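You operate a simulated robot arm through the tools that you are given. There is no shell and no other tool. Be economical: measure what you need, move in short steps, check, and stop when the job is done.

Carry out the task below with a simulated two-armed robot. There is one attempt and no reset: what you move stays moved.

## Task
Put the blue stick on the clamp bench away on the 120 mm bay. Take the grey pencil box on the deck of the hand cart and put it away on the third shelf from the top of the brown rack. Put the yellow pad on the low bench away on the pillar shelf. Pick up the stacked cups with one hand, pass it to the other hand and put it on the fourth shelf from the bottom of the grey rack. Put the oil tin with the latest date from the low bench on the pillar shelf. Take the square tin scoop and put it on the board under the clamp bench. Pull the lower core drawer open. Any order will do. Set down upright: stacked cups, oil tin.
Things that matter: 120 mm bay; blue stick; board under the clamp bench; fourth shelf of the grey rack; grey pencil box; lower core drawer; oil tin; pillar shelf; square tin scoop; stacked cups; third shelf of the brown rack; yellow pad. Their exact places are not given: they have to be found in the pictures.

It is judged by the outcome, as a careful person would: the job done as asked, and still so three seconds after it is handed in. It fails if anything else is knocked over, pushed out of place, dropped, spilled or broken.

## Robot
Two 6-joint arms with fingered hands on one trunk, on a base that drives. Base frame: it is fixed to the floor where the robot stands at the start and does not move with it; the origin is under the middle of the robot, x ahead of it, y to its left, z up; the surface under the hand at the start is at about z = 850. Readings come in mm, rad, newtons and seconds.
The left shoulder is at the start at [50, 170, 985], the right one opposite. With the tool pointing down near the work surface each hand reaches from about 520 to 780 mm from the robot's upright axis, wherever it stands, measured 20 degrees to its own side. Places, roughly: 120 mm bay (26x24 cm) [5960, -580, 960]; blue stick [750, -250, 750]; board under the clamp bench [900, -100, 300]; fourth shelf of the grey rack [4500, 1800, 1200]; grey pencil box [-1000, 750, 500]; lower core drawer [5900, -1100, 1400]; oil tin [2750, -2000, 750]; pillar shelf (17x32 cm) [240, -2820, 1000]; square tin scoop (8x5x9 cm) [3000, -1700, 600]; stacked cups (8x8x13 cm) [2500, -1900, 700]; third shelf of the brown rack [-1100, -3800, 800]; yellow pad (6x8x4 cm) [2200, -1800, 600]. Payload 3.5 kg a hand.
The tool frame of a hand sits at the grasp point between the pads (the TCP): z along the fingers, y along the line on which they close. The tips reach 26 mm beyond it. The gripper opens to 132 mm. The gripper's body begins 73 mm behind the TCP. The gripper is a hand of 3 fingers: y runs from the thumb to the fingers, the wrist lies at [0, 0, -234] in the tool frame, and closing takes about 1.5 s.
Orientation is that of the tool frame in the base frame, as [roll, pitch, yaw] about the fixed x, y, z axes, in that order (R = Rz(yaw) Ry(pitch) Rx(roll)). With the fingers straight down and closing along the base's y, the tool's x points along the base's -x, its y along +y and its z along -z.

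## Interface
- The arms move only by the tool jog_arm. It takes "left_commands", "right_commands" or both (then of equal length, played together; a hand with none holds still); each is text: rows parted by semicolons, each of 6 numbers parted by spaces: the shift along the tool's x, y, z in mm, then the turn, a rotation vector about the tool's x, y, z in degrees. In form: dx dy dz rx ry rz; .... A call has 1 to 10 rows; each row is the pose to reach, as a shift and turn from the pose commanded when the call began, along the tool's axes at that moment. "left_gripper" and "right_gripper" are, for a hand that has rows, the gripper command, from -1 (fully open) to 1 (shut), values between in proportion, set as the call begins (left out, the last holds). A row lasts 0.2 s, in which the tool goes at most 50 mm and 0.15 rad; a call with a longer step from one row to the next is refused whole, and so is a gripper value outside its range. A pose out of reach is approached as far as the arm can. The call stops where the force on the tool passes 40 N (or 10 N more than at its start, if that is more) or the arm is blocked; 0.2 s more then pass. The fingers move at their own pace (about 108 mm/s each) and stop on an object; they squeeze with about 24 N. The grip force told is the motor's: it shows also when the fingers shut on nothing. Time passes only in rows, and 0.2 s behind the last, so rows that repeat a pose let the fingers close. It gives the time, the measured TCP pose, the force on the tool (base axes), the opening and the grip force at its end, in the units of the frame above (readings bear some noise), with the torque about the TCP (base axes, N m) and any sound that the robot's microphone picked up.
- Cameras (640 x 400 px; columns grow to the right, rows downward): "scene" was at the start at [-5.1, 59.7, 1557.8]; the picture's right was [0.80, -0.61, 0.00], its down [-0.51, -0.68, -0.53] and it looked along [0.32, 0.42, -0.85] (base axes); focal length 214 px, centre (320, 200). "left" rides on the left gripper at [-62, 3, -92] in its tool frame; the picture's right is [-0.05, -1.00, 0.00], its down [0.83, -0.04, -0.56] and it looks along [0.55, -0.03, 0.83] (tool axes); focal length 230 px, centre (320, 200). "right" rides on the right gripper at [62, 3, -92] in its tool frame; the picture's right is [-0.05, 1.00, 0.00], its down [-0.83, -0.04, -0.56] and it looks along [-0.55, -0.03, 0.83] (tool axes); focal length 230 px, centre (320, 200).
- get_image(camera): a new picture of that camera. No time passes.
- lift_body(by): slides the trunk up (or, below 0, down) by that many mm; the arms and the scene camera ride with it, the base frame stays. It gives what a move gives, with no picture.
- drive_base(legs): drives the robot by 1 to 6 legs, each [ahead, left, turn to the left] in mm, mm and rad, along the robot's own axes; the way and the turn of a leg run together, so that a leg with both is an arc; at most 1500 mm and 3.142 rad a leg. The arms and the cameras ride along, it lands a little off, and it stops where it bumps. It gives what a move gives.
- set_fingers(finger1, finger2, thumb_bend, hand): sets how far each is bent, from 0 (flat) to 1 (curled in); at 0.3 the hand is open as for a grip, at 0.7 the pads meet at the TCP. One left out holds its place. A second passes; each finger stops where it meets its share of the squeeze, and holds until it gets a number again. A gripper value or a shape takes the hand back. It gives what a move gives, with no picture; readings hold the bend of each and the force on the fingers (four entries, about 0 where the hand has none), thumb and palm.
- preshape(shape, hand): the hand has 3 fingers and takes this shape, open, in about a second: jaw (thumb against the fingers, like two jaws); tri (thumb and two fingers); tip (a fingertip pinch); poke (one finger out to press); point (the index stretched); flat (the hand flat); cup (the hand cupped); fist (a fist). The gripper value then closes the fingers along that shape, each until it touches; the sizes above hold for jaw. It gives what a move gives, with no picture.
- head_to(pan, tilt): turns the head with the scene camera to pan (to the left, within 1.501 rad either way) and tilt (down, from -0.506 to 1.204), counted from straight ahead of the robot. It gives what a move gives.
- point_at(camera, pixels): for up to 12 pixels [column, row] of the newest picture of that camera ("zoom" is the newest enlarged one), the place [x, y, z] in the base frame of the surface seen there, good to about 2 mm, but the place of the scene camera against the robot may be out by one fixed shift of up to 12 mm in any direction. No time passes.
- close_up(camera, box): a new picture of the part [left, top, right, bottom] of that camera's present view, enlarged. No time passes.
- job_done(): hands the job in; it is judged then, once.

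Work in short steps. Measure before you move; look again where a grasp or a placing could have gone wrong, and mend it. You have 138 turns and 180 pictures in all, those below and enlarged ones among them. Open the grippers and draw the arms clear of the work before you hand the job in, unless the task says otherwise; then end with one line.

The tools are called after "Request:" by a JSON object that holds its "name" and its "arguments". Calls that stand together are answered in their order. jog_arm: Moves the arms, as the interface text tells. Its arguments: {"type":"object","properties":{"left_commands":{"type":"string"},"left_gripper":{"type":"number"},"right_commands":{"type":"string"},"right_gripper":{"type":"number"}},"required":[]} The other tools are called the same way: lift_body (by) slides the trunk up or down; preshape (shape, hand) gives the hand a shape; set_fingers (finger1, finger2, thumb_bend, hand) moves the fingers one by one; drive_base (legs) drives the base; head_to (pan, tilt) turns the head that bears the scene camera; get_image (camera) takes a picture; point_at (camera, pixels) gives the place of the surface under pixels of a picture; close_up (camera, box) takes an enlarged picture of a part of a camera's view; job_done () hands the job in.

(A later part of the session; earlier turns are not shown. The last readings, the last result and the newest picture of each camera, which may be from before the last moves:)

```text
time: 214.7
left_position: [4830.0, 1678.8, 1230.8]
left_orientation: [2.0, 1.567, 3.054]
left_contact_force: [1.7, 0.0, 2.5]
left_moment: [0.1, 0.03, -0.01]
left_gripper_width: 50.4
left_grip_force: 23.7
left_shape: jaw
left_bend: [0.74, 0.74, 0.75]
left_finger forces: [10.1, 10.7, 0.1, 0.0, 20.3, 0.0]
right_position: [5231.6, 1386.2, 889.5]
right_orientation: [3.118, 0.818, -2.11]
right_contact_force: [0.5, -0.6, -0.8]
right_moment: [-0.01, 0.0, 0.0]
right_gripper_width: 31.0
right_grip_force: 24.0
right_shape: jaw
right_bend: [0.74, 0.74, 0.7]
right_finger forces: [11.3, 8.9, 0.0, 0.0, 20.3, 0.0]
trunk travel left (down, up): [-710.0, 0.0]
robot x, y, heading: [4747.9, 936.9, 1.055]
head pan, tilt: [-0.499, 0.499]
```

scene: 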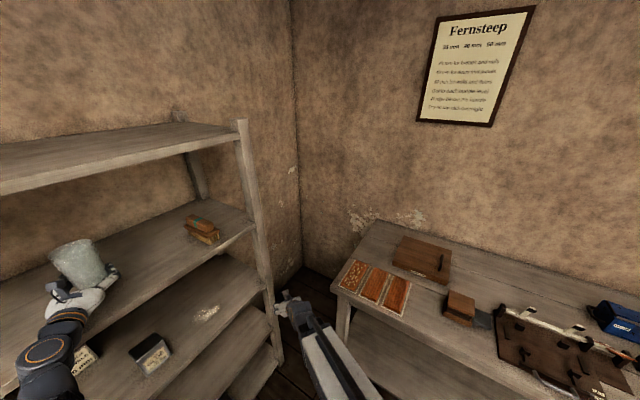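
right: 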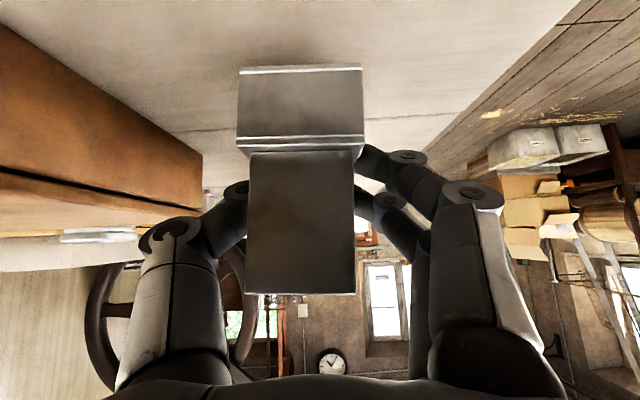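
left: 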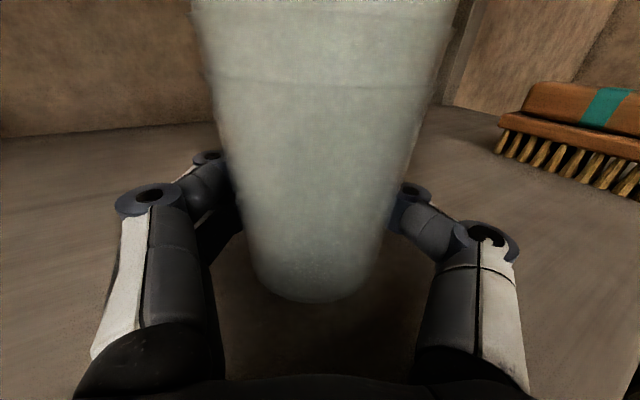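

Contact. I press 1.5 mm more, open, and draw back along the hand's axis.

Request:
{"name": "jog_arm", "arguments": {"left_commands": "1.5 0 0 0 0 0; 1.5 0 0 0 0 0; 1.5 0 0 0 0 0; 1.5 0 0 0 0 0; 1.5 0 0 0 0 0", "left_gripper": -0.4}}

Request:
{"name": "get_image", "arguments": {"camera": "left"}}

```text
time: 215.9
left_position: [4829.9, 1680.7, 1229.2]
left_orientation: [2.182, 1.566, -3.048]
left_contact_force: [0.3, 1.2, -0.2]
left_moment: [-0.01, 0.0, 0.03]
left_gripper_width: 91.9
left_grip_force: 0.0
left_shape: jaw
left_bend: [0.68, 0.68, 0.64]
left_finger forces: [0.1, 0.1, 0.0, 0.0, 0.0, 0.0]
right_position: [5230.9, 1385.9, 888.5]
right_orientation: [3.118, 0.822, -2.109]
right_contact_force: [-0.4, -0.4, -0.2]
right_moment: [-0.01, -0.01, 0.02]
right_gripper_width: 30.8
right_grip_force: 23.9
right_shape: jaw
right_bend: [0.74, 0.74, 0.7]
right_finger forces: [11.1, 8.9, 0.0, 0.0, 20.3, 0.0]
trunk travel left (down, up): [-710.0, 0.0]
robot x, y, heading: [4750.0, 934.4, 1.056]
head pan, tilt: [-0.499, 0.499]
```

```text
107 pictures are left
```

left: 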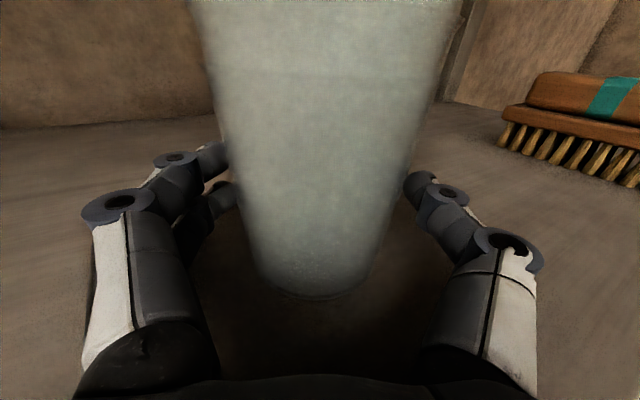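

The cups stand on the shelf. I back out along the fingers, retrace past the stool, and turn to face -x in the aisle.

Request:
{"name": "drive_base", "arguments": {"legs": [[-130, 0, 0], [-202, -225, 0]]}}

Request:
{"name": "get_image", "arguments": {"camera": "left"}}

```text
time: 218.8
left_position: [4863.0, 1282.8, 1229.4]
left_orientation: [2.006, 1.568, 3.062]
left_contact_force: [0.8, -1.2, -0.3]
left_moment: [0.02, 0.01, 0.01]
left_gripper_width: 92.2
left_grip_force: 0.1
left_shape: jaw
left_bend: [0.68, 0.68, 0.64]
left_finger forces: [0.1, 0.0, 0.0, 0.0, 0.0, 0.1]
right_position: [5264.8, 988.8, 889.0]
right_orientation: [3.118, 0.82, -2.111]
right_contact_force: [0.4, -0.6, -0.2]
right_moment: [-0.02, 0.01, 0.02]
right_gripper_width: 31.0
right_grip_force: 23.8
right_shape: jaw
right_bend: [0.74, 0.74, 0.7]
right_finger forces: [11.1, 8.8, 0.0, 0.0, 20.4, 0.0]
trunk travel left (down, up): [-710.0, 0.0]
robot x, y, heading: [4779.3, 539.5, 1.056]
head pan, tilt: [-0.499, 0.499]
```

```text
106 pictures are left
```

left: 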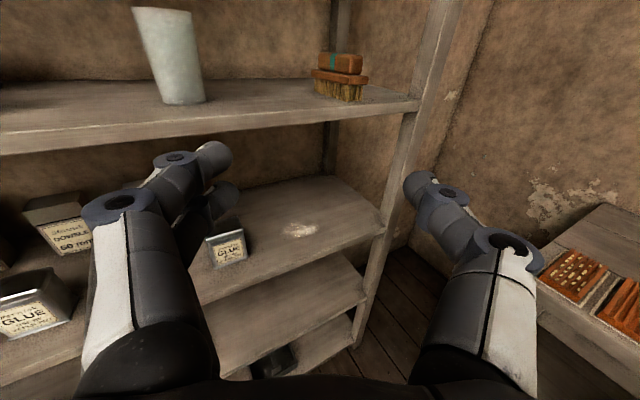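

The cups stand upright on the fourth shelf. I drive on to the aisle and toward the clamp bench.

Request:
{"name": "drive_base", "arguments": {"legs": [[0, 0, 1.04], [-681, 336, 0], [-681, 336, 0], [0, 0, 1.045]]}}

Request:
{"name": "drive_base", "arguments": {"legs": [[1450, 0, 0], [1450, 0, 0], [1350, 0, 0], [0, 250, 0]]}}

Request:
{"name": "head_to", "arguments": {"pan": -1.0, "tilt": 0.6}}

Request:
{"name": "get_image", "arguments": {"camera": "scene"}}

```text
time: 231.8
left_position: [4175.1, -1265.1, 1227.9]
left_orientation: [2.188, 1.567, -0.958]
left_contact_force: [0.6, 0.6, 0.6]
left_moment: [0.05, 0.04, 0.0]
left_gripper_width: 91.8
left_grip_force: 0.0
left_shape: jaw
left_bend: [0.68, 0.68, 0.64]
left_finger forces: [0.0, 0.0, 0.0, 0.0, 0.0, 0.0]
right_position: [4233.0, -772.5, 887.7]
right_orientation: [3.117, 0.82, -0.028]
right_contact_force: [-0.3, 0.4, -1.1]
right_moment: [0.03, 0.0, 0.0]
right_gripper_width: 30.5
right_grip_force: 24.2
right_shape: jaw
right_bend: [0.74, 0.74, 0.7]
right_finger forces: [11.0, 8.1, 0.0, 0.0, 19.7, 0.0]
trunk travel left (down, up): [-710.0, 0.0]
robot x, y, heading: [4867.8, -971.7, 3.136]
head pan, tilt: [-0.499, 0.499]
```

```text
time: 253.6
left_position: [-57.8, -1584.2, 1228.9]
left_orientation: [2.326, 1.569, -0.791]
left_contact_force: [0.1, 0.5, -0.1]
left_moment: [-0.02, 0.0, -0.04]
left_gripper_width: 92.0
left_grip_force: 0.2
left_shape: jaw
left_bend: [0.68, 0.68, 0.64]
left_finger forces: [0.0, 0.0, 0.0, 0.1, 0.0, 0.0]
right_position: [-15.6, -1087.1, 888.2]
right_orientation: [3.119, 0.82, 0.003]
right_contact_force: [0.5, 0.0, -0.4]
right_moment: [0.0, -0.01, -0.02]
right_gripper_width: 30.8
right_grip_force: 23.5
right_shape: jaw
right_bend: [0.74, 0.74, 0.7]
right_finger forces: [11.1, 8.1, 0.1, 0.0, 19.7, 0.0]
trunk travel left (down, up): [-710.0, 0.0]
robot x, y, heading: [620.7, -1267.6, -3.117]
head pan, tilt: [-0.499, 0.499]
```

```text
time: 254.6
left_position: [-59.1, -1582.0, 1228.0]
left_orientation: [2.174, 1.569, -0.939]
left_contact_force: [-0.2, -0.4, -1.5]
left_moment: [0.01, -0.01, 0.0]
left_gripper_width: 92.0
left_grip_force: 0.1
left_shape: jaw
left_bend: [0.68, 0.68, 0.64]
left_finger forces: [0.0, 0.0, 0.0, 0.0, 0.0, 0.1]
right_position: [-14.9, -1086.7, 889.0]
right_orientation: [3.117, 0.82, 0.0]
right_contact_force: [0.1, 0.4, -0.7]
right_moment: [-0.02, 0.01, 0.01]
right_gripper_width: 30.3
right_grip_force: 23.9
right_shape: jaw
right_bend: [0.74, 0.74, 0.7]
right_finger forces: [11.1, 8.1, 0.0, 0.0, 19.7, 0.1]
trunk travel left (down, up): [-710.0, 0.0]
robot x, y, heading: [621.7, -1267.4, -3.117]
head pan, tilt: [-1.0, 0.6]
```

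```text
105 pictures are left
```

scene: 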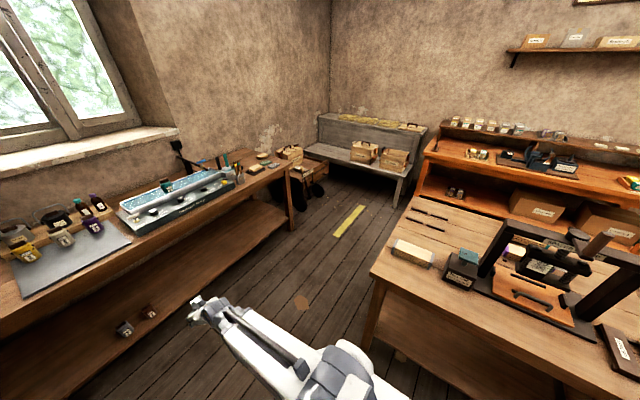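

I turn to face the clamp bench and look at the board beneath it.

Request:
{"name": "drive_base", "arguments": {"legs": [[0, 0, -1.597]]}}

Request:
{"name": "lift_body", "arguments": {"by": -450}}

Request:
{"name": "head_to", "arguments": {"pan": -0.1, "tilt": 0.55}}

Request:
{"name": "get_image", "arguments": {"camera": "scene"}}

```text
time: 258.8
left_position: [319.4, -582.5, 1228.3]
left_orientation: [2.178, 1.567, -2.522]
left_contact_force: [0.5, 0.5, 0.4]
left_moment: [-0.01, 0.01, -0.02]
left_gripper_width: 92.0
left_grip_force: 0.0
left_shape: jaw
left_bend: [0.68, 0.68, 0.64]
left_finger forces: [0.0, 0.0, 0.0, 0.0, 0.1, 0.0]
right_position: [813.3, -636.0, 888.8]
right_orientation: [3.119, 0.82, -1.584]
right_contact_force: [-0.1, -0.1, -1.2]
right_moment: [0.01, -0.03, -0.01]
right_gripper_width: 30.2
right_grip_force: 24.0
right_shape: jaw
right_bend: [0.74, 0.74, 0.7]
right_finger forces: [11.0, 7.9, 0.0, 0.0, 19.3, 0.0]
trunk travel left (down, up): [-710.0, 0.0]
robot x, y, heading: [620.4, -1270.7, 1.581]
head pan, tilt: [-1.0, 0.6]
```

```text
refused: -450 is not a number from -400 to 400
```

```text
time: 260.0
left_position: [318.2, -583.2, 1227.8]
left_orientation: [2.194, 1.567, -2.508]
left_contact_force: [0.4, 0.1, -0.2]
left_moment: [-0.01, 0.01, 0.01]
left_gripper_width: 91.8
left_grip_force: 0.0
left_shape: jaw
left_bend: [0.68, 0.68, 0.64]
left_finger forces: [0.1, 0.1, 0.1, 0.1, 0.0, 0.0]
right_position: [813.5, -635.3, 888.3]
right_orientation: [3.117, 0.819, -1.584]
right_contact_force: [0.0, 0.2, -0.8]
right_moment: [0.02, 0.01, -0.03]
right_gripper_width: 30.4
right_grip_force: 24.1
right_shape: jaw
right_bend: [0.74, 0.74, 0.7]
right_finger forces: [11.0, 8.0, 0.1, 0.0, 19.4, 0.0]
trunk travel left (down, up): [-710.0, 0.0]
robot x, y, heading: [622.1, -1267.6, 1.584]
head pan, tilt: [-0.099, 0.55]
```

```text
104 pictures are left
```

scene: 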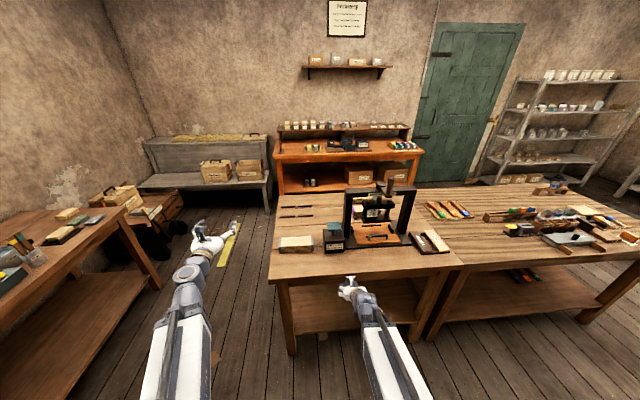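

The clamp bench's board is visible at (330,305). I lower the trunk and measure it.

Request:
{"name": "point_at", "arguments": {"camera": "scene", "pixels": [[320, 315], [330, 300], [400, 300], [405, 320], [420, 265], [280, 280], [290, 350], [415, 335], [300, 330], [335, 287]]}}

Request:
{"name": "lift_body", "arguments": {"by": -400}}

Request:
{"name": "get_image", "arguments": {"camera": "scene"}}

```text
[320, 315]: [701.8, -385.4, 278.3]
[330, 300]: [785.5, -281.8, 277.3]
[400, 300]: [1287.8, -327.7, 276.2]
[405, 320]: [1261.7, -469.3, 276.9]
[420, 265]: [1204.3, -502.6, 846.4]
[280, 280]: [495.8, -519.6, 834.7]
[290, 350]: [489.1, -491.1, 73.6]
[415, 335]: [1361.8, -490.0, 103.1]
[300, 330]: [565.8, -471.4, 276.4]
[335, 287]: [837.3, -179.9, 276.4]
```

```text
time: 263.9
left_position: [318.4, -583.4, 827.6]
left_orientation: [2.191, 1.566, -2.511]
left_contact_force: [0.7, -0.2, -0.3]
left_moment: [-0.03, -0.02, -0.01]
left_gripper_width: 92.0
left_grip_force: 0.1
left_shape: jaw
left_bend: [0.68, 0.68, 0.64]
left_finger forces: [0.0, 0.0, 0.0, 0.0, 0.0, 0.1]
right_position: [812.1, -636.4, 487.1]
right_orientation: [3.117, 0.821, -1.584]
right_contact_force: [0.6, 0.6, -0.8]
right_moment: [0.01, -0.01, -0.03]
right_gripper_width: 30.3
right_grip_force: 24.2
right_shape: jaw
right_bend: [0.74, 0.74, 0.7]
right_finger forces: [11.1, 7.9, 0.0, 0.0, 19.3, 0.0]
trunk travel left (down, up): [-310.0, 400.0]
robot x, y, heading: [624.5, -1267.2, 1.58]
head pan, tilt: [-0.099, 0.55]
```

```text
103 pictures are left
```

scene: 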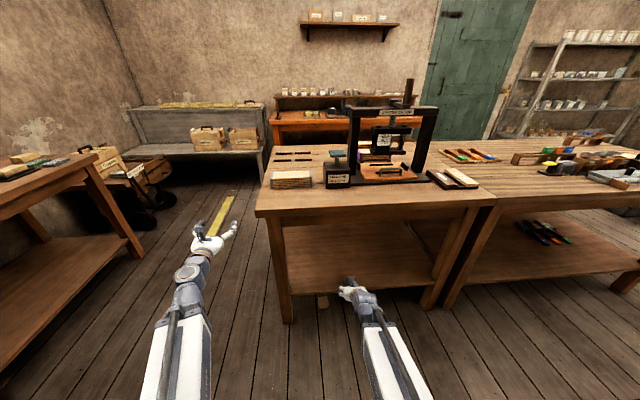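

The board is at z≈277, front edge y≈-475. I lower 100 mm and drive in 306 mm.

Request:
{"name": "lift_body", "arguments": {"by": -100}}

Request:
{"name": "drive_base", "arguments": {"legs": [[306, 0, 0]]}}

Request:
{"name": "get_image", "arguments": {"camera": "right"}}

Request:
{"name": "get_image", "arguments": {"camera": "scene"}}

```text
time: 265.2
left_position: [319.4, -582.1, 728.3]
left_orientation: [2.19, 1.568, -2.516]
left_contact_force: [-1.1, 0.2, -0.2]
left_moment: [-0.01, -0.02, 0.0]
left_gripper_width: 92.0
left_grip_force: 0.0
left_shape: jaw
left_bend: [0.68, 0.68, 0.64]
left_finger forces: [0.1, 0.0, 0.0, 0.1, 0.0, 0.0]
right_position: [813.1, -636.3, 388.9]
right_orientation: [3.118, 0.819, -1.586]
right_contact_force: [-0.3, -0.1, -1.3]
right_moment: [0.0, 0.01, 0.02]
right_gripper_width: 30.5
right_grip_force: 24.2
right_shape: jaw
right_bend: [0.74, 0.74, 0.7]
right_finger forces: [11.0, 7.9, 0.1, 0.0, 19.3, 0.1]
trunk travel left (down, up): [-210.0, 500.0]
robot x, y, heading: [622.7, -1269.9, 1.58]
head pan, tilt: [-0.099, 0.55]
```

```text
time: 267.3
left_position: [318.4, -272.6, 727.4]
left_orientation: [2.18, 1.568, -2.526]
left_contact_force: [0.1, 0.2, 0.3]
left_moment: [0.02, 0.01, 0.02]
left_gripper_width: 92.0
left_grip_force: 0.0
left_shape: jaw
left_bend: [0.68, 0.68, 0.64]
left_finger forces: [0.1, 0.1, 0.0, 0.1, 0.0, 0.0]
right_position: [814.6, -328.3, 388.4]
right_orientation: [3.117, 0.819, -1.592]
right_contact_force: [0.9, 0.5, -1.1]
right_moment: [0.01, 0.03, 0.01]
right_gripper_width: 30.6
right_grip_force: 24.0
right_shape: jaw
right_bend: [0.74, 0.74, 0.7]
right_finger forces: [11.1, 8.0, 0.0, 0.0, 19.3, 0.0]
trunk travel left (down, up): [-210.0, 500.0]
robot x, y, heading: [618.6, -959.4, 1.572]
head pan, tilt: [-0.099, 0.55]
```

```text
102 pictures are left
```

right: 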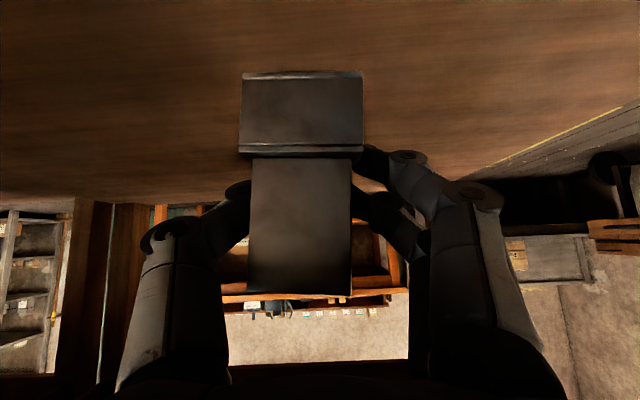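

```text
101 pictures are left
```

scene: 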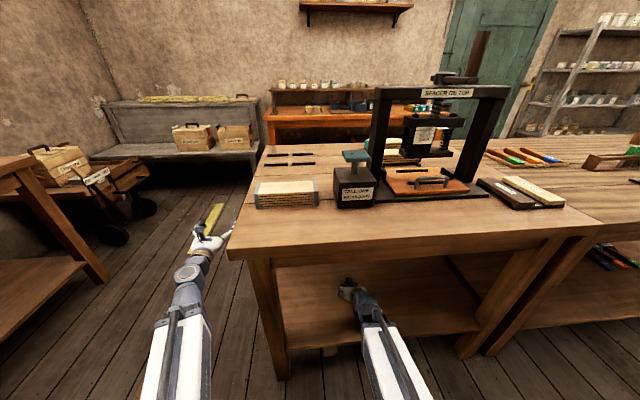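

I lower the scoop by the trunk 53 mm and read the force.

Request:
{"name": "lift_body", "arguments": {"by": -53}}

Request:
{"name": "lift_body", "arguments": {"by": -4}}

```text
time: 268.2
left_position: [319.5, -272.9, 675.5]
left_orientation: [2.181, 1.565, -2.524]
left_contact_force: [-0.1, -0.1, -0.1]
left_moment: [-0.01, 0.01, 0.0]
left_gripper_width: 92.0
left_grip_force: 0.0
left_shape: jaw
left_bend: [0.68, 0.68, 0.64]
left_finger forces: [0.0, 0.0, 0.0, 0.1, 0.0, 0.0]
right_position: [814.0, -327.5, 334.9]
right_orientation: [3.117, 0.82, -1.589]
right_contact_force: [-0.6, -0.1, -0.7]
right_moment: [-0.03, -0.01, 0.01]
right_gripper_width: 30.3
right_grip_force: 24.4
right_shape: jaw
right_bend: [0.74, 0.74, 0.7]
right_finger forces: [10.9, 8.0, 0.1, 0.0, 19.4, 0.1]
trunk travel left (down, up): [-157.0, 553.0]
robot x, y, heading: [620.6, -960.4, 1.576]
head pan, tilt: [-0.099, 0.55]
```

```text
time: 268.7
left_position: [318.8, -274.0, 671.5]
left_orientation: [2.168, 1.567, -2.538]
left_contact_force: [-0.1, -0.5, 0.4]
left_moment: [0.01, -0.02, -0.01]
left_gripper_width: 92.0
left_grip_force: 0.0
left_shape: jaw
left_bend: [0.68, 0.68, 0.64]
left_finger forces: [0.0, 0.0, 0.1, 0.0, 0.0, 0.0]
right_position: [813.2, -327.3, 331.6]
right_orientation: [3.118, 0.82, -1.59]
right_contact_force: [-1.1, -0.5, 0.4]
right_moment: [0.08, -0.07, 0.0]
right_gripper_width: 30.6
right_grip_force: 23.7
right_shape: jaw
right_bend: [0.74, 0.74, 0.7]
right_finger forces: [11.0, 8.3, 0.0, 0.0, 19.4, 0.0]
trunk travel left (down, up): [-153.0, 557.0]
robot x, y, heading: [618.3, -961.7, 1.572]
head pan, tilt: [-0.099, 0.55]
```

Contact begins. I lower 1.5 mm more, open, rise by jog a little and look.

Request:
{"name": "lift_body", "arguments": {"by": -1.5}}

Request:
{"name": "jog_arm", "arguments": {"right_commands": "0 0 0 0 0 0; 0 0 0 0 0 0; 0 0 0 0 0 0; 0 0 0 0 0 0; 0 0 0 0 0 0", "right_gripper": -0.5}}

Request:
{"name": "lift_body", "arguments": {"by": 70}}

Request:
{"name": "get_image", "arguments": {"camera": "right"}}

```text
time: 269.2
left_position: [319.8, -272.3, 670.2]
left_orientation: [2.119, 1.567, -2.588]
left_contact_force: [0.0, -0.1, 0.8]
left_moment: [0.01, -0.02, 0.03]
left_gripper_width: 92.1
left_grip_force: 0.0
left_shape: jaw
left_bend: [0.68, 0.68, 0.64]
left_finger forces: [0.0, 0.0, 0.1, 0.0, 0.1, 0.1]
right_position: [812.2, -328.0, 331.0]
right_orientation: [3.117, 0.821, -1.588]
right_contact_force: [0.8, -1.4, 5.9]
right_moment: [0.11, -0.15, -0.04]
right_gripper_width: 30.7
right_grip_force: 24.9
right_shape: jaw
right_bend: [0.74, 0.74, 0.7]
right_finger forces: [11.0, 9.1, 0.0, 0.1, 19.3, 0.1]
trunk travel left (down, up): [-151.0, 558.0]
robot x, y, heading: [619.2, -956.4, 1.581]
head pan, tilt: [-0.099, 0.55]
```

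```text
time: 270.4
left_position: [319.4, -272.8, 670.3]
left_orientation: [2.189, 1.568, -2.519]
left_contact_force: [-0.2, -0.8, -0.8]
left_moment: [0.01, 0.0, 0.02]
left_gripper_width: 92.1
left_grip_force: 0.1
left_shape: jaw
left_bend: [0.68, 0.68, 0.64]
left_finger forces: [0.0, 0.0, 0.0, 0.0, 0.0, 0.1]
right_position: [813.3, -327.3, 330.8]
right_orientation: [3.115, 0.82, -1.591]
right_contact_force: [-0.5, 1.1, 0.6]
right_moment: [-0.02, -0.01, 0.0]
right_gripper_width: 98.9
right_grip_force: 0.1
right_shape: jaw
right_bend: [0.64, 0.64, 0.6]
right_finger forces: [0.0, 0.0, 0.0, 0.0, 0.0, 0.0]
trunk travel left (down, up): [-151.0, 558.0]
robot x, y, heading: [616.3, -956.3, 1.574]
head pan, tilt: [-0.099, 0.55]
```

```text
time: 271.5
left_position: [319.1, -272.2, 739.9]
left_orientation: [2.186, 1.568, -2.522]
left_contact_force: [0.4, 1.3, 0.3]
left_moment: [0.0, 0.03, -0.01]
left_gripper_width: 92.1
left_grip_force: 0.0
left_shape: jaw
left_bend: [0.68, 0.68, 0.64]
left_finger forces: [0.0, 0.0, 0.1, 0.0, 0.0, 0.0]
right_position: [812.2, -327.4, 400.2]
right_orientation: [3.117, 0.819, -1.59]
right_contact_force: [0.6, 0.2, -0.1]
right_moment: [0.03, 0.03, 0.0]
right_gripper_width: 98.9
right_grip_force: 0.0
right_shape: jaw
right_bend: [0.64, 0.64, 0.6]
right_finger forces: [0.0, 0.0, 0.1, 0.1, 0.0, 0.1]
trunk travel left (down, up): [-221.0, 489.0]
robot x, y, heading: [621.1, -956.9, 1.575]
head pan, tilt: [-0.099, 0.55]
```

```text
100 pictures are left
```

right: 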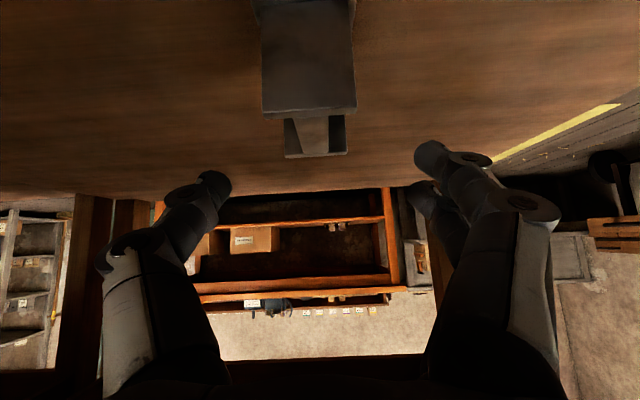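

The scoop stands on the board. I back out, raise the trunk, turn round to face -y and look at the pillar shelf.

Request:
{"name": "drive_base", "arguments": {"legs": [[-310, 0, 0]]}}

Request:
{"name": "lift_body", "arguments": {"by": 400}}

Request:
{"name": "drive_base", "arguments": {"legs": [[0, 0, 3.14]]}}

Request:
{"name": "head_to", "arguments": {"pan": -0.2, "tilt": 0.35}}

Request:
{"name": "get_image", "arguments": {"camera": "scene"}}

```text
time: 273.6
left_position: [322.4, -585.2, 740.0]
left_orientation: [2.194, 1.567, -2.514]
left_contact_force: [0.2, -0.6, 0.2]
left_moment: [-0.01, 0.01, 0.0]
left_gripper_width: 92.1
left_grip_force: 0.0
left_shape: jaw
left_bend: [0.68, 0.68, 0.64]
left_finger forces: [0.1, 0.0, 0.0, 0.0, 0.1, 0.0]
right_position: [816.2, -639.2, 400.3]
right_orientation: [3.117, 0.821, -1.589]
right_contact_force: [-0.4, 0.0, 0.4]
right_moment: [0.02, -0.02, 0.01]
right_gripper_width: 98.7
right_grip_force: 0.0
right_shape: jaw
right_bend: [0.64, 0.64, 0.6]
right_finger forces: [0.0, 0.1, 0.0, 0.0, 0.1, 0.0]
trunk travel left (down, up): [-221.0, 489.0]
robot x, y, heading: [621.5, -1270.7, 1.578]
head pan, tilt: [-0.099, 0.55]
```

```text
time: 277.4
left_position: [320.4, -584.3, 1140.5]
left_orientation: [2.192, 1.567, -2.514]
left_contact_force: [-0.4, 0.1, -0.7]
left_moment: [-0.01, 0.0, 0.02]
left_gripper_width: 92.2
left_grip_force: 0.1
left_shape: jaw
left_bend: [0.68, 0.68, 0.64]
left_finger forces: [0.0, 0.1, 0.1, 0.0, 0.1, 0.1]
right_position: [814.8, -639.0, 799.2]
right_orientation: [3.118, 0.819, -1.59]
right_contact_force: [-0.1, 0.4, -0.6]
right_moment: [-0.01, 0.0, -0.01]
right_gripper_width: 98.7
right_grip_force: 0.1
right_shape: jaw
right_bend: [0.64, 0.64, 0.6]
right_finger forces: [0.1, 0.0, 0.0, 0.0, 0.0, 0.0]
trunk travel left (down, up): [-621.0, 89.0]
robot x, y, heading: [620.7, -1272.2, 1.575]
head pan, tilt: [-0.099, 0.55]
```

```text
time: 285.2
left_position: [918.2, -1958.2, 1139.8]
left_orientation: [2.193, 1.567, 0.622]
left_contact_force: [0.1, -0.1, -0.1]
left_moment: [0.0, -0.03, 0.02]
left_gripper_width: 92.0
left_grip_force: 0.0
left_shape: jaw
left_bend: [0.68, 0.68, 0.64]
left_finger forces: [0.0, 0.0, 0.1, 0.0, 0.1, 0.0]
right_position: [425.0, -1901.6, 800.1]
right_orientation: [3.116, 0.82, 1.549]
right_contact_force: [0.4, 0.2, 0.2]
right_moment: [-0.02, 0.01, -0.03]
right_gripper_width: 98.6
right_grip_force: 0.0
right_shape: jaw
right_bend: [0.64, 0.64, 0.6]
right_finger forces: [0.0, 0.0, 0.1, 0.0, 0.1, 0.0]
trunk travel left (down, up): [-621.0, 89.0]
robot x, y, heading: [616.9, -1269.4, -1.573]
head pan, tilt: [-0.099, 0.55]
```

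```text
time: 285.9
left_position: [920.0, -1958.4, 1141.2]
left_orientation: [2.198, 1.568, 0.629]
left_contact_force: [-0.1, -0.7, -0.2]
left_moment: [0.01, -0.03, 0.0]
left_gripper_width: 92.0
left_grip_force: 0.0
left_shape: jaw
left_bend: [0.68, 0.68, 0.64]
left_finger forces: [0.0, 0.0, 0.0, 0.0, 0.0, 0.0]
right_position: [424.3, -1902.3, 799.6]
right_orientation: [3.118, 0.821, 1.549]
right_contact_force: [-0.5, 0.5, -0.2]
right_moment: [0.01, -0.02, 0.01]
right_gripper_width: 98.5
right_grip_force: 0.0
right_shape: jaw
right_bend: [0.64, 0.64, 0.6]
right_finger forces: [0.0, 0.1, 0.0, 0.0, 0.0, 0.0]
trunk travel left (down, up): [-621.0, 89.0]
robot x, y, heading: [624.5, -1269.5, -1.569]
head pan, tilt: [-0.201, 0.351]
```

```text
99 pictures are left
```

scene: 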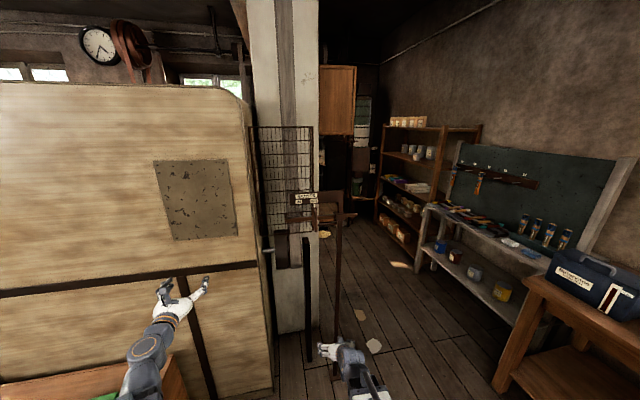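

The pillar with a grid and a small shelf near (310,210). I zoom.

Request:
{"name": "close_up", "arguments": {"camera": "scene", "box": [250, 150, 370, 260]}}

Request:
{"name": "point_at", "arguments": {"camera": "zoom", "pixels": [[280, 270], [320, 262], [240, 270], [360, 270], [420, 285], [240, 350], [180, 270], [420, 310], [460, 380], [300, 325], [470, 260], [300, 225]]}}

```text
3.64 times, centred on (310, 205) of scene
```

zoom: 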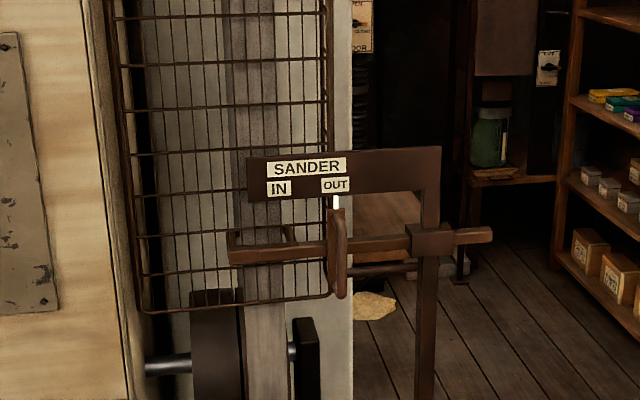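

```text
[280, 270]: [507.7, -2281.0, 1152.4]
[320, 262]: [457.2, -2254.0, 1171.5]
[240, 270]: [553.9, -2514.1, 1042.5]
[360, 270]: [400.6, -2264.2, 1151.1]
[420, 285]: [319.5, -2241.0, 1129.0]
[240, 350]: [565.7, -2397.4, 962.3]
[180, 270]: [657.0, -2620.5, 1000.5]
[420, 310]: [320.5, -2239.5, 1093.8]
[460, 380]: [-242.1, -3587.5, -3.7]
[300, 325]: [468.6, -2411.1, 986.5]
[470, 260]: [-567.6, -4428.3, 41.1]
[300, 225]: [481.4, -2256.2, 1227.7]
```

The shelf is on the pillar's far (-x) side, best approached later. I do the pencil box now: drive to the cart at (-1000,750).

Request:
{"name": "drive_base", "arguments": {"legs": [[0, -820, 0], [0, 0, 3.14], [1500, 0, 0], [100, 0, 0], [0, 0, 1.3]]}}

Request:
{"name": "head_to", "arguments": {"pan": -0.15, "tilt": 0.75}}

Request:
{"name": "get_image", "arguments": {"camera": "scene"}}

```text
time: 308.6
left_position: [-968.0, 197.9, 1139.7]
left_orientation: [2.195, 1.568, -1.194]
left_contact_force: [0.3, 0.1, -0.9]
left_moment: [-0.02, 0.01, -0.01]
left_gripper_width: 91.8
left_grip_force: 0.0
left_shape: jaw
left_bend: [0.68, 0.68, 0.64]
left_finger forces: [0.0, 0.0, 0.1, 0.0, 0.1, 0.0]
right_position: [-790.2, 663.7, 799.2]
right_orientation: [3.117, 0.819, -0.271]
right_contact_force: [-0.4, 0.4, 0.4]
right_moment: [-0.01, 0.05, 0.01]
right_gripper_width: 98.8
right_grip_force: 0.0
right_shape: jaw
right_bend: [0.64, 0.64, 0.6]
right_finger forces: [0.0, 0.1, 0.0, 0.1, 0.1, 0.0]
trunk travel left (down, up): [-621.0, 89.0]
robot x, y, heading: [-227.6, 315.7, 2.896]
head pan, tilt: [-0.201, 0.351]
```

```text
time: 309.5
left_position: [-967.2, 197.2, 1140.3]
left_orientation: [2.193, 1.567, -1.197]
left_contact_force: [-0.2, -0.6, 0.7]
left_moment: [0.01, 0.03, -0.01]
left_gripper_width: 92.2
left_grip_force: 0.0
left_shape: jaw
left_bend: [0.68, 0.68, 0.64]
left_finger forces: [0.1, 0.1, 0.0, 0.0, 0.0, 0.0]
right_position: [-791.4, 662.7, 799.3]
right_orientation: [3.117, 0.819, -0.27]
right_contact_force: [-0.5, -0.1, -1.0]
right_moment: [-0.01, 0.01, -0.02]
right_gripper_width: 98.8
right_grip_force: 0.0
right_shape: jaw
right_bend: [0.64, 0.64, 0.6]
right_finger forces: [0.1, 0.0, 0.1, 0.1, 0.1, 0.0]
trunk travel left (down, up): [-621.0, 89.0]
robot x, y, heading: [-228.8, 316.8, 2.897]
head pan, tilt: [-0.15, 0.75]
```

```text
97 pictures are left
```

scene: 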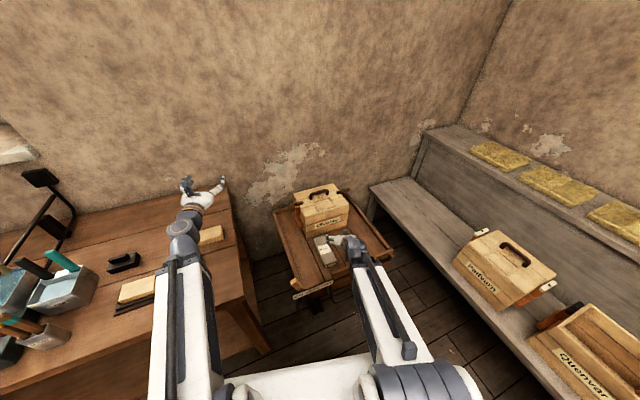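

The grey box lies on the cart at (325,250), near the right hand. I zoom and measure.

Request:
{"name": "close_up", "arguments": {"camera": "scene", "box": [270, 190, 390, 300]}}

Request:
{"name": "get_image", "arguments": {"camera": "right"}}

```text
3.64 times, centred on (330, 245) of scene
```

zoom: 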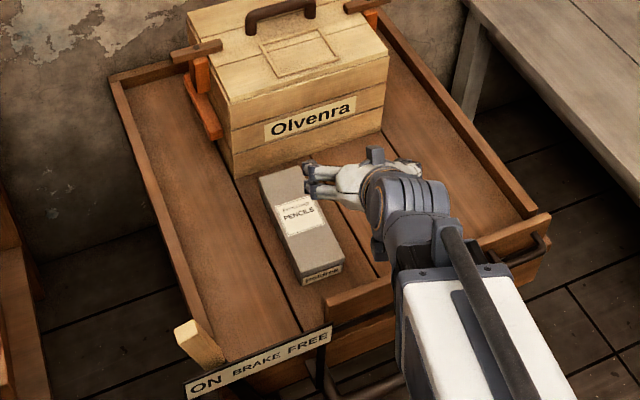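

```text
95 pictures are left
```

right: 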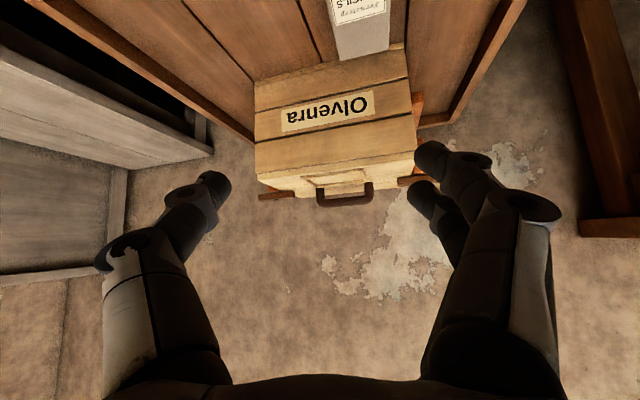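

I measure the box's corners and the deck.

Request:
{"name": "point_at", "arguments": {"camera": "zoom", "pixels": [[264, 182], [300, 172], [340, 258], [303, 270], [305, 285], [340, 268], [250, 260], [240, 180], [370, 240], [310, 300], [250, 130], [350, 290]]}}

Request:
{"name": "point_at", "arguments": {"camera": "right", "pixels": [[360, 10], [340, 30], [390, 20], [345, 55], [380, 48], [300, 40], [420, 40]]}}

```text
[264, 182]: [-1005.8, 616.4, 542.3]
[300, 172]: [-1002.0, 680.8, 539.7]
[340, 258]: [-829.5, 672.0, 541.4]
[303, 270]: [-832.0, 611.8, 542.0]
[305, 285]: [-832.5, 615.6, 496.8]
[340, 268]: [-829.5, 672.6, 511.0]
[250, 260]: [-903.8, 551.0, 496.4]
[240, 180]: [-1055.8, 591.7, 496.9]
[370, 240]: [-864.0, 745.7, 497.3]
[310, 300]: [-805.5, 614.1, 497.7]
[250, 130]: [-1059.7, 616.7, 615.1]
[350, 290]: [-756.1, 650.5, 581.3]
```

```text
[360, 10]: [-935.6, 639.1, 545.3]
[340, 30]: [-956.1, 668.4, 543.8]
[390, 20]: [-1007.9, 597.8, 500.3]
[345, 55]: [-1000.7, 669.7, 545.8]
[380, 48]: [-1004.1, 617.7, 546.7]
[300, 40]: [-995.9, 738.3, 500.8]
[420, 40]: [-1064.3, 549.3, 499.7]
```

The box spans x -1006…-830, y 614…676, z 500…545. I align the base, raise the left hand clear of the bench, and lower the trunk.

Request:
{"name": "jog_arm", "arguments": {"left_commands": "-45 0 0 0 0 0; -90 0 0 0 0 0; -135 0 0 0 0 0; -180 0 0 0 0 0; -210 0 0 0 0 0"}}

Request:
{"name": "drive_base", "arguments": {"legs": [[0, 0, 0.245], [55, -137, 0]]}}

Request:
{"name": "lift_body", "arguments": {"by": -170}}

Request:
{"name": "get_image", "arguments": {"camera": "right"}}

```text
time: 310.7
left_position: [-969.0, 198.9, 1351.8]
left_orientation: [2.247, 1.568, -1.142]
left_contact_force: [0.9, -0.6, 0.1]
left_moment: [-0.02, 0.0, 0.02]
left_gripper_width: 91.6
left_grip_force: 0.1
left_shape: jaw
left_bend: [0.68, 0.68, 0.64]
left_finger forces: [0.0, 0.1, 0.0, 0.0, 0.1, 0.0]
right_position: [-791.2, 664.0, 799.7]
right_orientation: [3.116, 0.82, -0.271]
right_contact_force: [-0.3, 0.5, 0.0]
right_moment: [0.04, -0.02, -0.04]
right_gripper_width: 98.6
right_grip_force: 0.0
right_shape: jaw
right_bend: [0.64, 0.64, 0.6]
right_finger forces: [0.0, 0.1, 0.1, 0.1, 0.0, 0.0]
trunk travel left (down, up): [-621.0, 89.0]
robot x, y, heading: [-227.3, 315.9, 2.897]
head pan, tilt: [-0.15, 0.75]
```

```text
time: 312.9
left_position: [-970.5, 160.4, 1350.7]
left_orientation: [2.148, 1.568, -0.99]
left_contact_force: [-0.6, -0.2, 0.3]
left_moment: [0.0, -0.02, 0.03]
left_gripper_width: 92.1
left_grip_force: 0.0
left_shape: jaw
left_bend: [0.68, 0.68, 0.64]
left_finger forces: [0.2, 0.2, 0.0, 0.0, 0.0, 0.1]
right_position: [-914.7, 653.0, 799.2]
right_orientation: [3.117, 0.819, -0.023]
right_contact_force: [0.4, -0.4, 0.0]
right_moment: [-0.02, 0.02, 0.04]
right_gripper_width: 98.6
right_grip_force: 0.1
right_shape: jaw
right_bend: [0.64, 0.64, 0.6]
right_finger forces: [0.1, 0.0, 0.0, 0.1, 0.0, 0.1]
trunk travel left (down, up): [-621.0, 89.0]
robot x, y, heading: [-281.2, 455.8, -3.141]
head pan, tilt: [-0.15, 0.75]
```

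```text
time: 314.8
left_position: [-971.4, 159.0, 1181.4]
left_orientation: [2.167, 1.567, -0.972]
left_contact_force: [0.9, -0.5, 0.1]
left_moment: [-0.01, -0.01, -0.02]
left_gripper_width: 92.0
left_grip_force: 0.3
left_shape: jaw
left_bend: [0.68, 0.68, 0.64]
left_finger forces: [0.0, 0.0, 0.0, 0.0, 0.0, 0.0]
right_position: [-913.3, 652.2, 630.2]
right_orientation: [3.118, 0.819, -0.022]
right_contact_force: [-0.5, 0.1, 0.3]
right_moment: [0.01, -0.03, 0.01]
right_gripper_width: 98.5
right_grip_force: 0.1
right_shape: jaw
right_bend: [0.64, 0.64, 0.6]
right_finger forces: [0.0, 0.0, 0.1, 0.0, 0.0, 0.0]
trunk travel left (down, up): [-451.0, 259.0]
robot x, y, heading: [-282.0, 455.6, -3.142]
head pan, tilt: [-0.15, 0.75]
```

```text
94 pictures are left
```

right: 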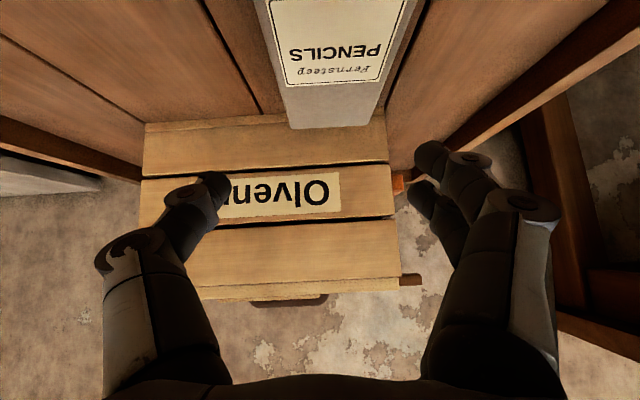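

The box is about 7 mm off centre. I shift and lower 97 mm, then close.

Request:
{"name": "jog_arm", "arguments": {"right_commands": "0 4 0 0 0 0; 0 8 0 0 0 0"}}

Request:
{"name": "lift_body", "arguments": {"by": -97}}

Request:
{"name": "jog_arm", "arguments": {"right_commands": "0 0 0 0 0 0; 0 0 0 0 0 0; 0 0 0 0 0 0; 0 0 0 0 0 0; 0 0 0 0 0 0; 0 0 0 0 0 0; 0 0 0 0 0 0; 0 0 0 0 0 0", "right_gripper": 1}}

Request:
{"name": "lift_body", "arguments": {"by": 40}}

Request:
{"name": "get_image", "arguments": {"camera": "right"}}

```text
time: 315.4
left_position: [-972.6, 159.5, 1181.3]
left_orientation: [2.181, 1.569, -0.958]
left_contact_force: [-0.3, -0.2, -0.8]
left_moment: [0.04, 0.01, -0.01]
left_gripper_width: 92.0
left_grip_force: 0.0
left_shape: jaw
left_bend: [0.68, 0.68, 0.64]
left_finger forces: [0.1, 0.1, 0.1, 0.1, 0.0, 0.0]
right_position: [-914.5, 644.7, 630.9]
right_orientation: [3.116, 0.822, -0.021]
right_contact_force: [0.4, 0.3, -0.3]
right_moment: [0.0, 0.0, -0.02]
right_gripper_width: 98.5
right_grip_force: 0.1
right_shape: jaw
right_bend: [0.64, 0.64, 0.6]
right_finger forces: [0.0, 0.0, 0.1, 0.0, 0.0, 0.1]
trunk travel left (down, up): [-451.0, 259.0]
robot x, y, heading: [-282.2, 455.6, -3.139]
head pan, tilt: [-0.15, 0.75]
```

```text
time: 316.7
left_position: [-971.4, 160.1, 1084.2]
left_orientation: [2.159, 1.569, -0.982]
left_contact_force: [-0.4, 0.6, -0.4]
left_moment: [0.03, 0.02, 0.02]
left_gripper_width: 92.2
left_grip_force: 0.1
left_shape: jaw
left_bend: [0.68, 0.68, 0.64]
left_finger forces: [0.0, 0.1, 0.1, 0.0, 0.1, 0.0]
right_position: [-914.4, 644.6, 533.0]
right_orientation: [3.117, 0.82, -0.021]
right_contact_force: [0.7, -0.7, -0.8]
right_moment: [-0.02, -0.01, -0.03]
right_gripper_width: 98.8
right_grip_force: 0.1
right_shape: jaw
right_bend: [0.64, 0.64, 0.6]
right_finger forces: [0.1, 0.0, 0.0, 0.1, 0.0, 0.1]
trunk travel left (down, up): [-354.0, 356.0]
robot x, y, heading: [-284.9, 457.6, -3.138]
head pan, tilt: [-0.15, 0.75]
```

```text
time: 318.5
left_position: [-970.7, 159.8, 1084.3]
left_orientation: [2.19, 1.567, -0.949]
left_contact_force: [-0.4, -0.7, 0.0]
left_moment: [-0.01, 0.01, -0.02]
left_gripper_width: 92.2
left_grip_force: 0.1
left_shape: jaw
left_bend: [0.68, 0.68, 0.64]
left_finger forces: [0.0, 0.1, 0.0, 0.0, 0.0, 0.0]
right_position: [-915.3, 644.6, 533.1]
right_orientation: [3.116, 0.819, -0.022]
right_contact_force: [-1.1, -0.8, 0.9]
right_moment: [0.05, -0.02, -0.01]
right_gripper_width: 68.9
right_grip_force: 24.4
right_shape: jaw
right_bend: [0.72, 0.72, 0.7]
right_finger forces: [10.8, 10.9, 0.0, 0.0, 21.9, 0.0]
trunk travel left (down, up): [-354.0, 356.0]
robot x, y, heading: [-283.8, 454.7, -3.14]
head pan, tilt: [-0.15, 0.75]
```

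```text
time: 319.4
left_position: [-971.7, 159.3, 1123.6]
left_orientation: [2.221, 1.566, -0.92]
left_contact_force: [-0.8, 0.6, -0.4]
left_moment: [-0.01, -0.03, 0.01]
left_gripper_width: 92.1
left_grip_force: 0.0
left_shape: jaw
left_bend: [0.68, 0.68, 0.64]
left_finger forces: [0.0, 0.0, 0.0, 0.0, 0.1, 0.1]
right_position: [-913.4, 644.3, 572.5]
right_orientation: [3.117, 0.818, -0.024]
right_contact_force: [0.9, -0.6, -2.1]
right_moment: [-0.01, 0.01, 0.0]
right_gripper_width: 69.1
right_grip_force: 23.6
right_shape: jaw
right_bend: [0.72, 0.72, 0.7]
right_finger forces: [10.8, 10.9, 0.1, 0.0, 21.9, 0.1]
trunk travel left (down, up): [-394.0, 316.0]
robot x, y, heading: [-281.7, 456.7, -3.138]
head pan, tilt: [-0.15, 0.75]
```

```text
93 pictures are left
```

right: 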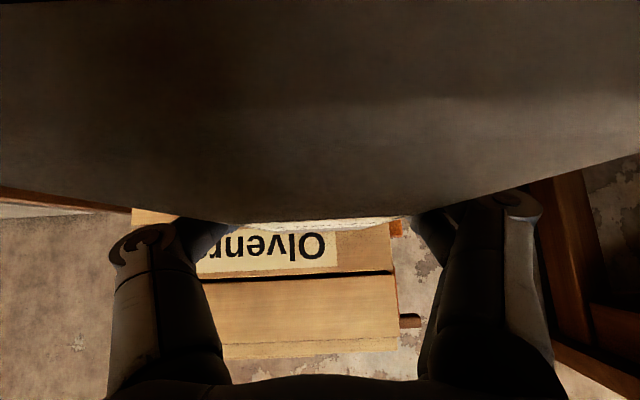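

The box is held. I raise the trunk, back clear, turn to face -y, and drive down past the pillar.

Request:
{"name": "lift_body", "arguments": {"by": 310}}

Request:
{"name": "drive_base", "arguments": {"legs": [[-282, -244, 0], [0, 0, 1.57], [1500, 0, 0], [500, -250, 0], [800, 0, 0]]}}

Request:
{"name": "head_to", "arguments": {"pan": 0.2, "tilt": 0.45}}

Request:
{"name": "get_image", "arguments": {"camera": "scene"}}

```text
time: 322.4
left_position: [-971.2, 159.8, 1433.5]
left_orientation: [2.207, 1.567, -0.934]
left_contact_force: [-0.4, 0.4, -0.7]
left_moment: [-0.01, -0.01, -0.03]
left_gripper_width: 92.1
left_grip_force: 0.1
left_shape: jaw
left_bend: [0.68, 0.68, 0.64]
left_finger forces: [0.1, 0.0, 0.1, 0.1, 0.0, 0.1]
right_position: [-915.1, 645.2, 883.2]
right_orientation: [3.117, 0.819, -0.025]
right_contact_force: [0.3, 0.5, -1.8]
right_moment: [0.04, 0.0, 0.0]
right_gripper_width: 68.9
right_grip_force: 24.0
right_shape: jaw
right_bend: [0.72, 0.72, 0.7]
right_finger forces: [10.9, 11.0, 0.0, 0.1, 21.9, 0.0]
trunk travel left (down, up): [-704.0, 6.0]
robot x, y, heading: [-281.8, 451.9, -3.138]
head pan, tilt: [-0.15, 0.75]
```

```text
time: 342.4
left_position: [73.8, -2801.3, 1433.6]
left_orientation: [2.281, 1.567, 0.711]
left_contact_force: [0.5, -1.2, 0.6]
left_moment: [0.0, 0.03, -0.01]
left_gripper_width: 92.2
left_grip_force: 0.1
left_shape: jaw
left_bend: [0.68, 0.68, 0.64]
left_finger forces: [0.1, 0.1, 0.1, 0.0, 0.0, 0.1]
right_position: [-411.4, -2745.3, 883.7]
right_orientation: [3.119, 0.819, 1.55]
right_contact_force: [-0.5, -0.4, -2.6]
right_moment: [0.0, -0.02, 0.01]
right_gripper_width: 68.8
right_grip_force: 23.3
right_shape: jaw
right_bend: [0.72, 0.72, 0.7]
right_finger forces: [10.9, 10.8, 0.1, 0.0, 21.8, 0.1]
trunk travel left (down, up): [-704.0, 6.0]
robot x, y, heading: [-222.3, -2114.3, -1.571]
head pan, tilt: [-0.15, 0.75]
```

```text
time: 343.3
left_position: [73.4, -2801.8, 1434.1]
left_orientation: [2.187, 1.567, 0.62]
left_contact_force: [0.7, -0.2, -0.9]
left_moment: [0.02, -0.01, -0.01]
left_gripper_width: 92.1
left_grip_force: 0.1
left_shape: jaw
left_bend: [0.68, 0.68, 0.64]
left_finger forces: [0.0, 0.1, 0.0, 0.1, 0.0, 0.0]
right_position: [-411.3, -2745.3, 884.0]
right_orientation: [3.116, 0.818, 1.551]
right_contact_force: [0.0, -0.7, -1.4]
right_moment: [0.02, 0.03, 0.03]
right_gripper_width: 68.7
right_grip_force: 24.1
right_shape: jaw
right_bend: [0.72, 0.72, 0.7]
right_finger forces: [10.8, 11.0, 0.0, 0.1, 21.8, 0.0]
trunk travel left (down, up): [-704.0, 6.0]
robot x, y, heading: [-223.0, -2110.0, -1.563]
head pan, tilt: [0.201, 0.45]
```

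```text
92 pictures are left
```

scene: 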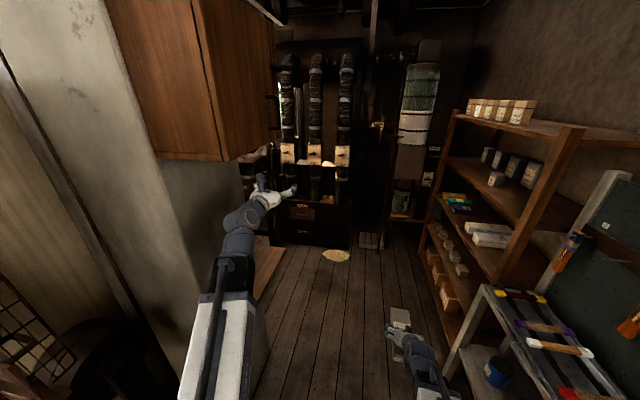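

The brown rack's third shelf from the top holds coloured boxes (455,205) and white boxes (490,235); the pillar shelf is at (268,265) under a wall cabinet. I measure both.

Request:
{"name": "point_at", "arguments": {"camera": "scene", "pixels": [[222, 160], [150, 155], [262, 245], [258, 290], [285, 250], [270, 265], [272, 150], [440, 213], [480, 253], [465, 222], [510, 240], [440, 205]]}}

Request:
{"name": "close_up", "arguments": {"camera": "scene", "box": [410, 120, 570, 300]}}

Request:
{"name": "close_up", "arguments": {"camera": "scene", "box": [210, 130, 310, 310]}}

```text
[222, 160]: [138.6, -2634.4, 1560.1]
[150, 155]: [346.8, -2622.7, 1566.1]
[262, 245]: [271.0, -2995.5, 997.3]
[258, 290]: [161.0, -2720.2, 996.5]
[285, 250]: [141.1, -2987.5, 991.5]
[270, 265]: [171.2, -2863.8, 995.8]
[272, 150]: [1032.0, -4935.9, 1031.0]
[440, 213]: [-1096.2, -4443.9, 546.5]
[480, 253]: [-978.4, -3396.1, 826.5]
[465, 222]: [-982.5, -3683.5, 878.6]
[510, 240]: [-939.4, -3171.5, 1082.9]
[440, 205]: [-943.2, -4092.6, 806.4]
```

```text
2.22 times, centred on (490, 210) of scene
```

zoom: 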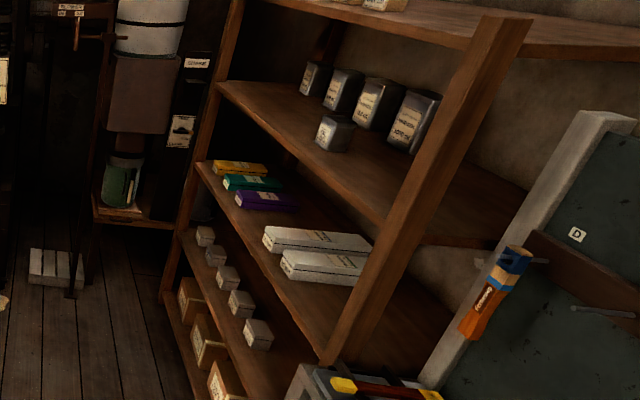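

```text
2.22 times, centred on (260, 220) of scene
```

zoom: 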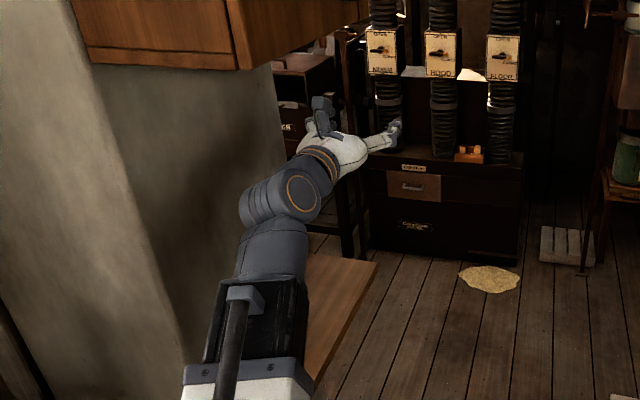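

The pillar shelf is clear at z≈1000, x 140…310, y -2990…-2660. I check obstacles further down before driving there.

Request:
{"name": "point_at", "arguments": {"camera": "scene", "pixels": [[300, 235], [350, 245], [285, 240], [395, 215], [370, 245], [465, 208], [455, 195], [490, 230], [500, 270], [470, 300], [452, 378], [520, 290]]}}

```text
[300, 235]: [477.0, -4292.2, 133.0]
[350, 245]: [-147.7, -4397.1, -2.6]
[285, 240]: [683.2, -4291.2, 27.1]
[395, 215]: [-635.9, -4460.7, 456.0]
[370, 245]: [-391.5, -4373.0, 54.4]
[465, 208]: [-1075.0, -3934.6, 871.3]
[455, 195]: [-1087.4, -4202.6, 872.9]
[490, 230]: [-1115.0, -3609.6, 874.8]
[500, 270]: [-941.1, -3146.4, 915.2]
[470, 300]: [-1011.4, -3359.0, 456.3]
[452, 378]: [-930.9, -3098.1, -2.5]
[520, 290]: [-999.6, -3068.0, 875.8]
```

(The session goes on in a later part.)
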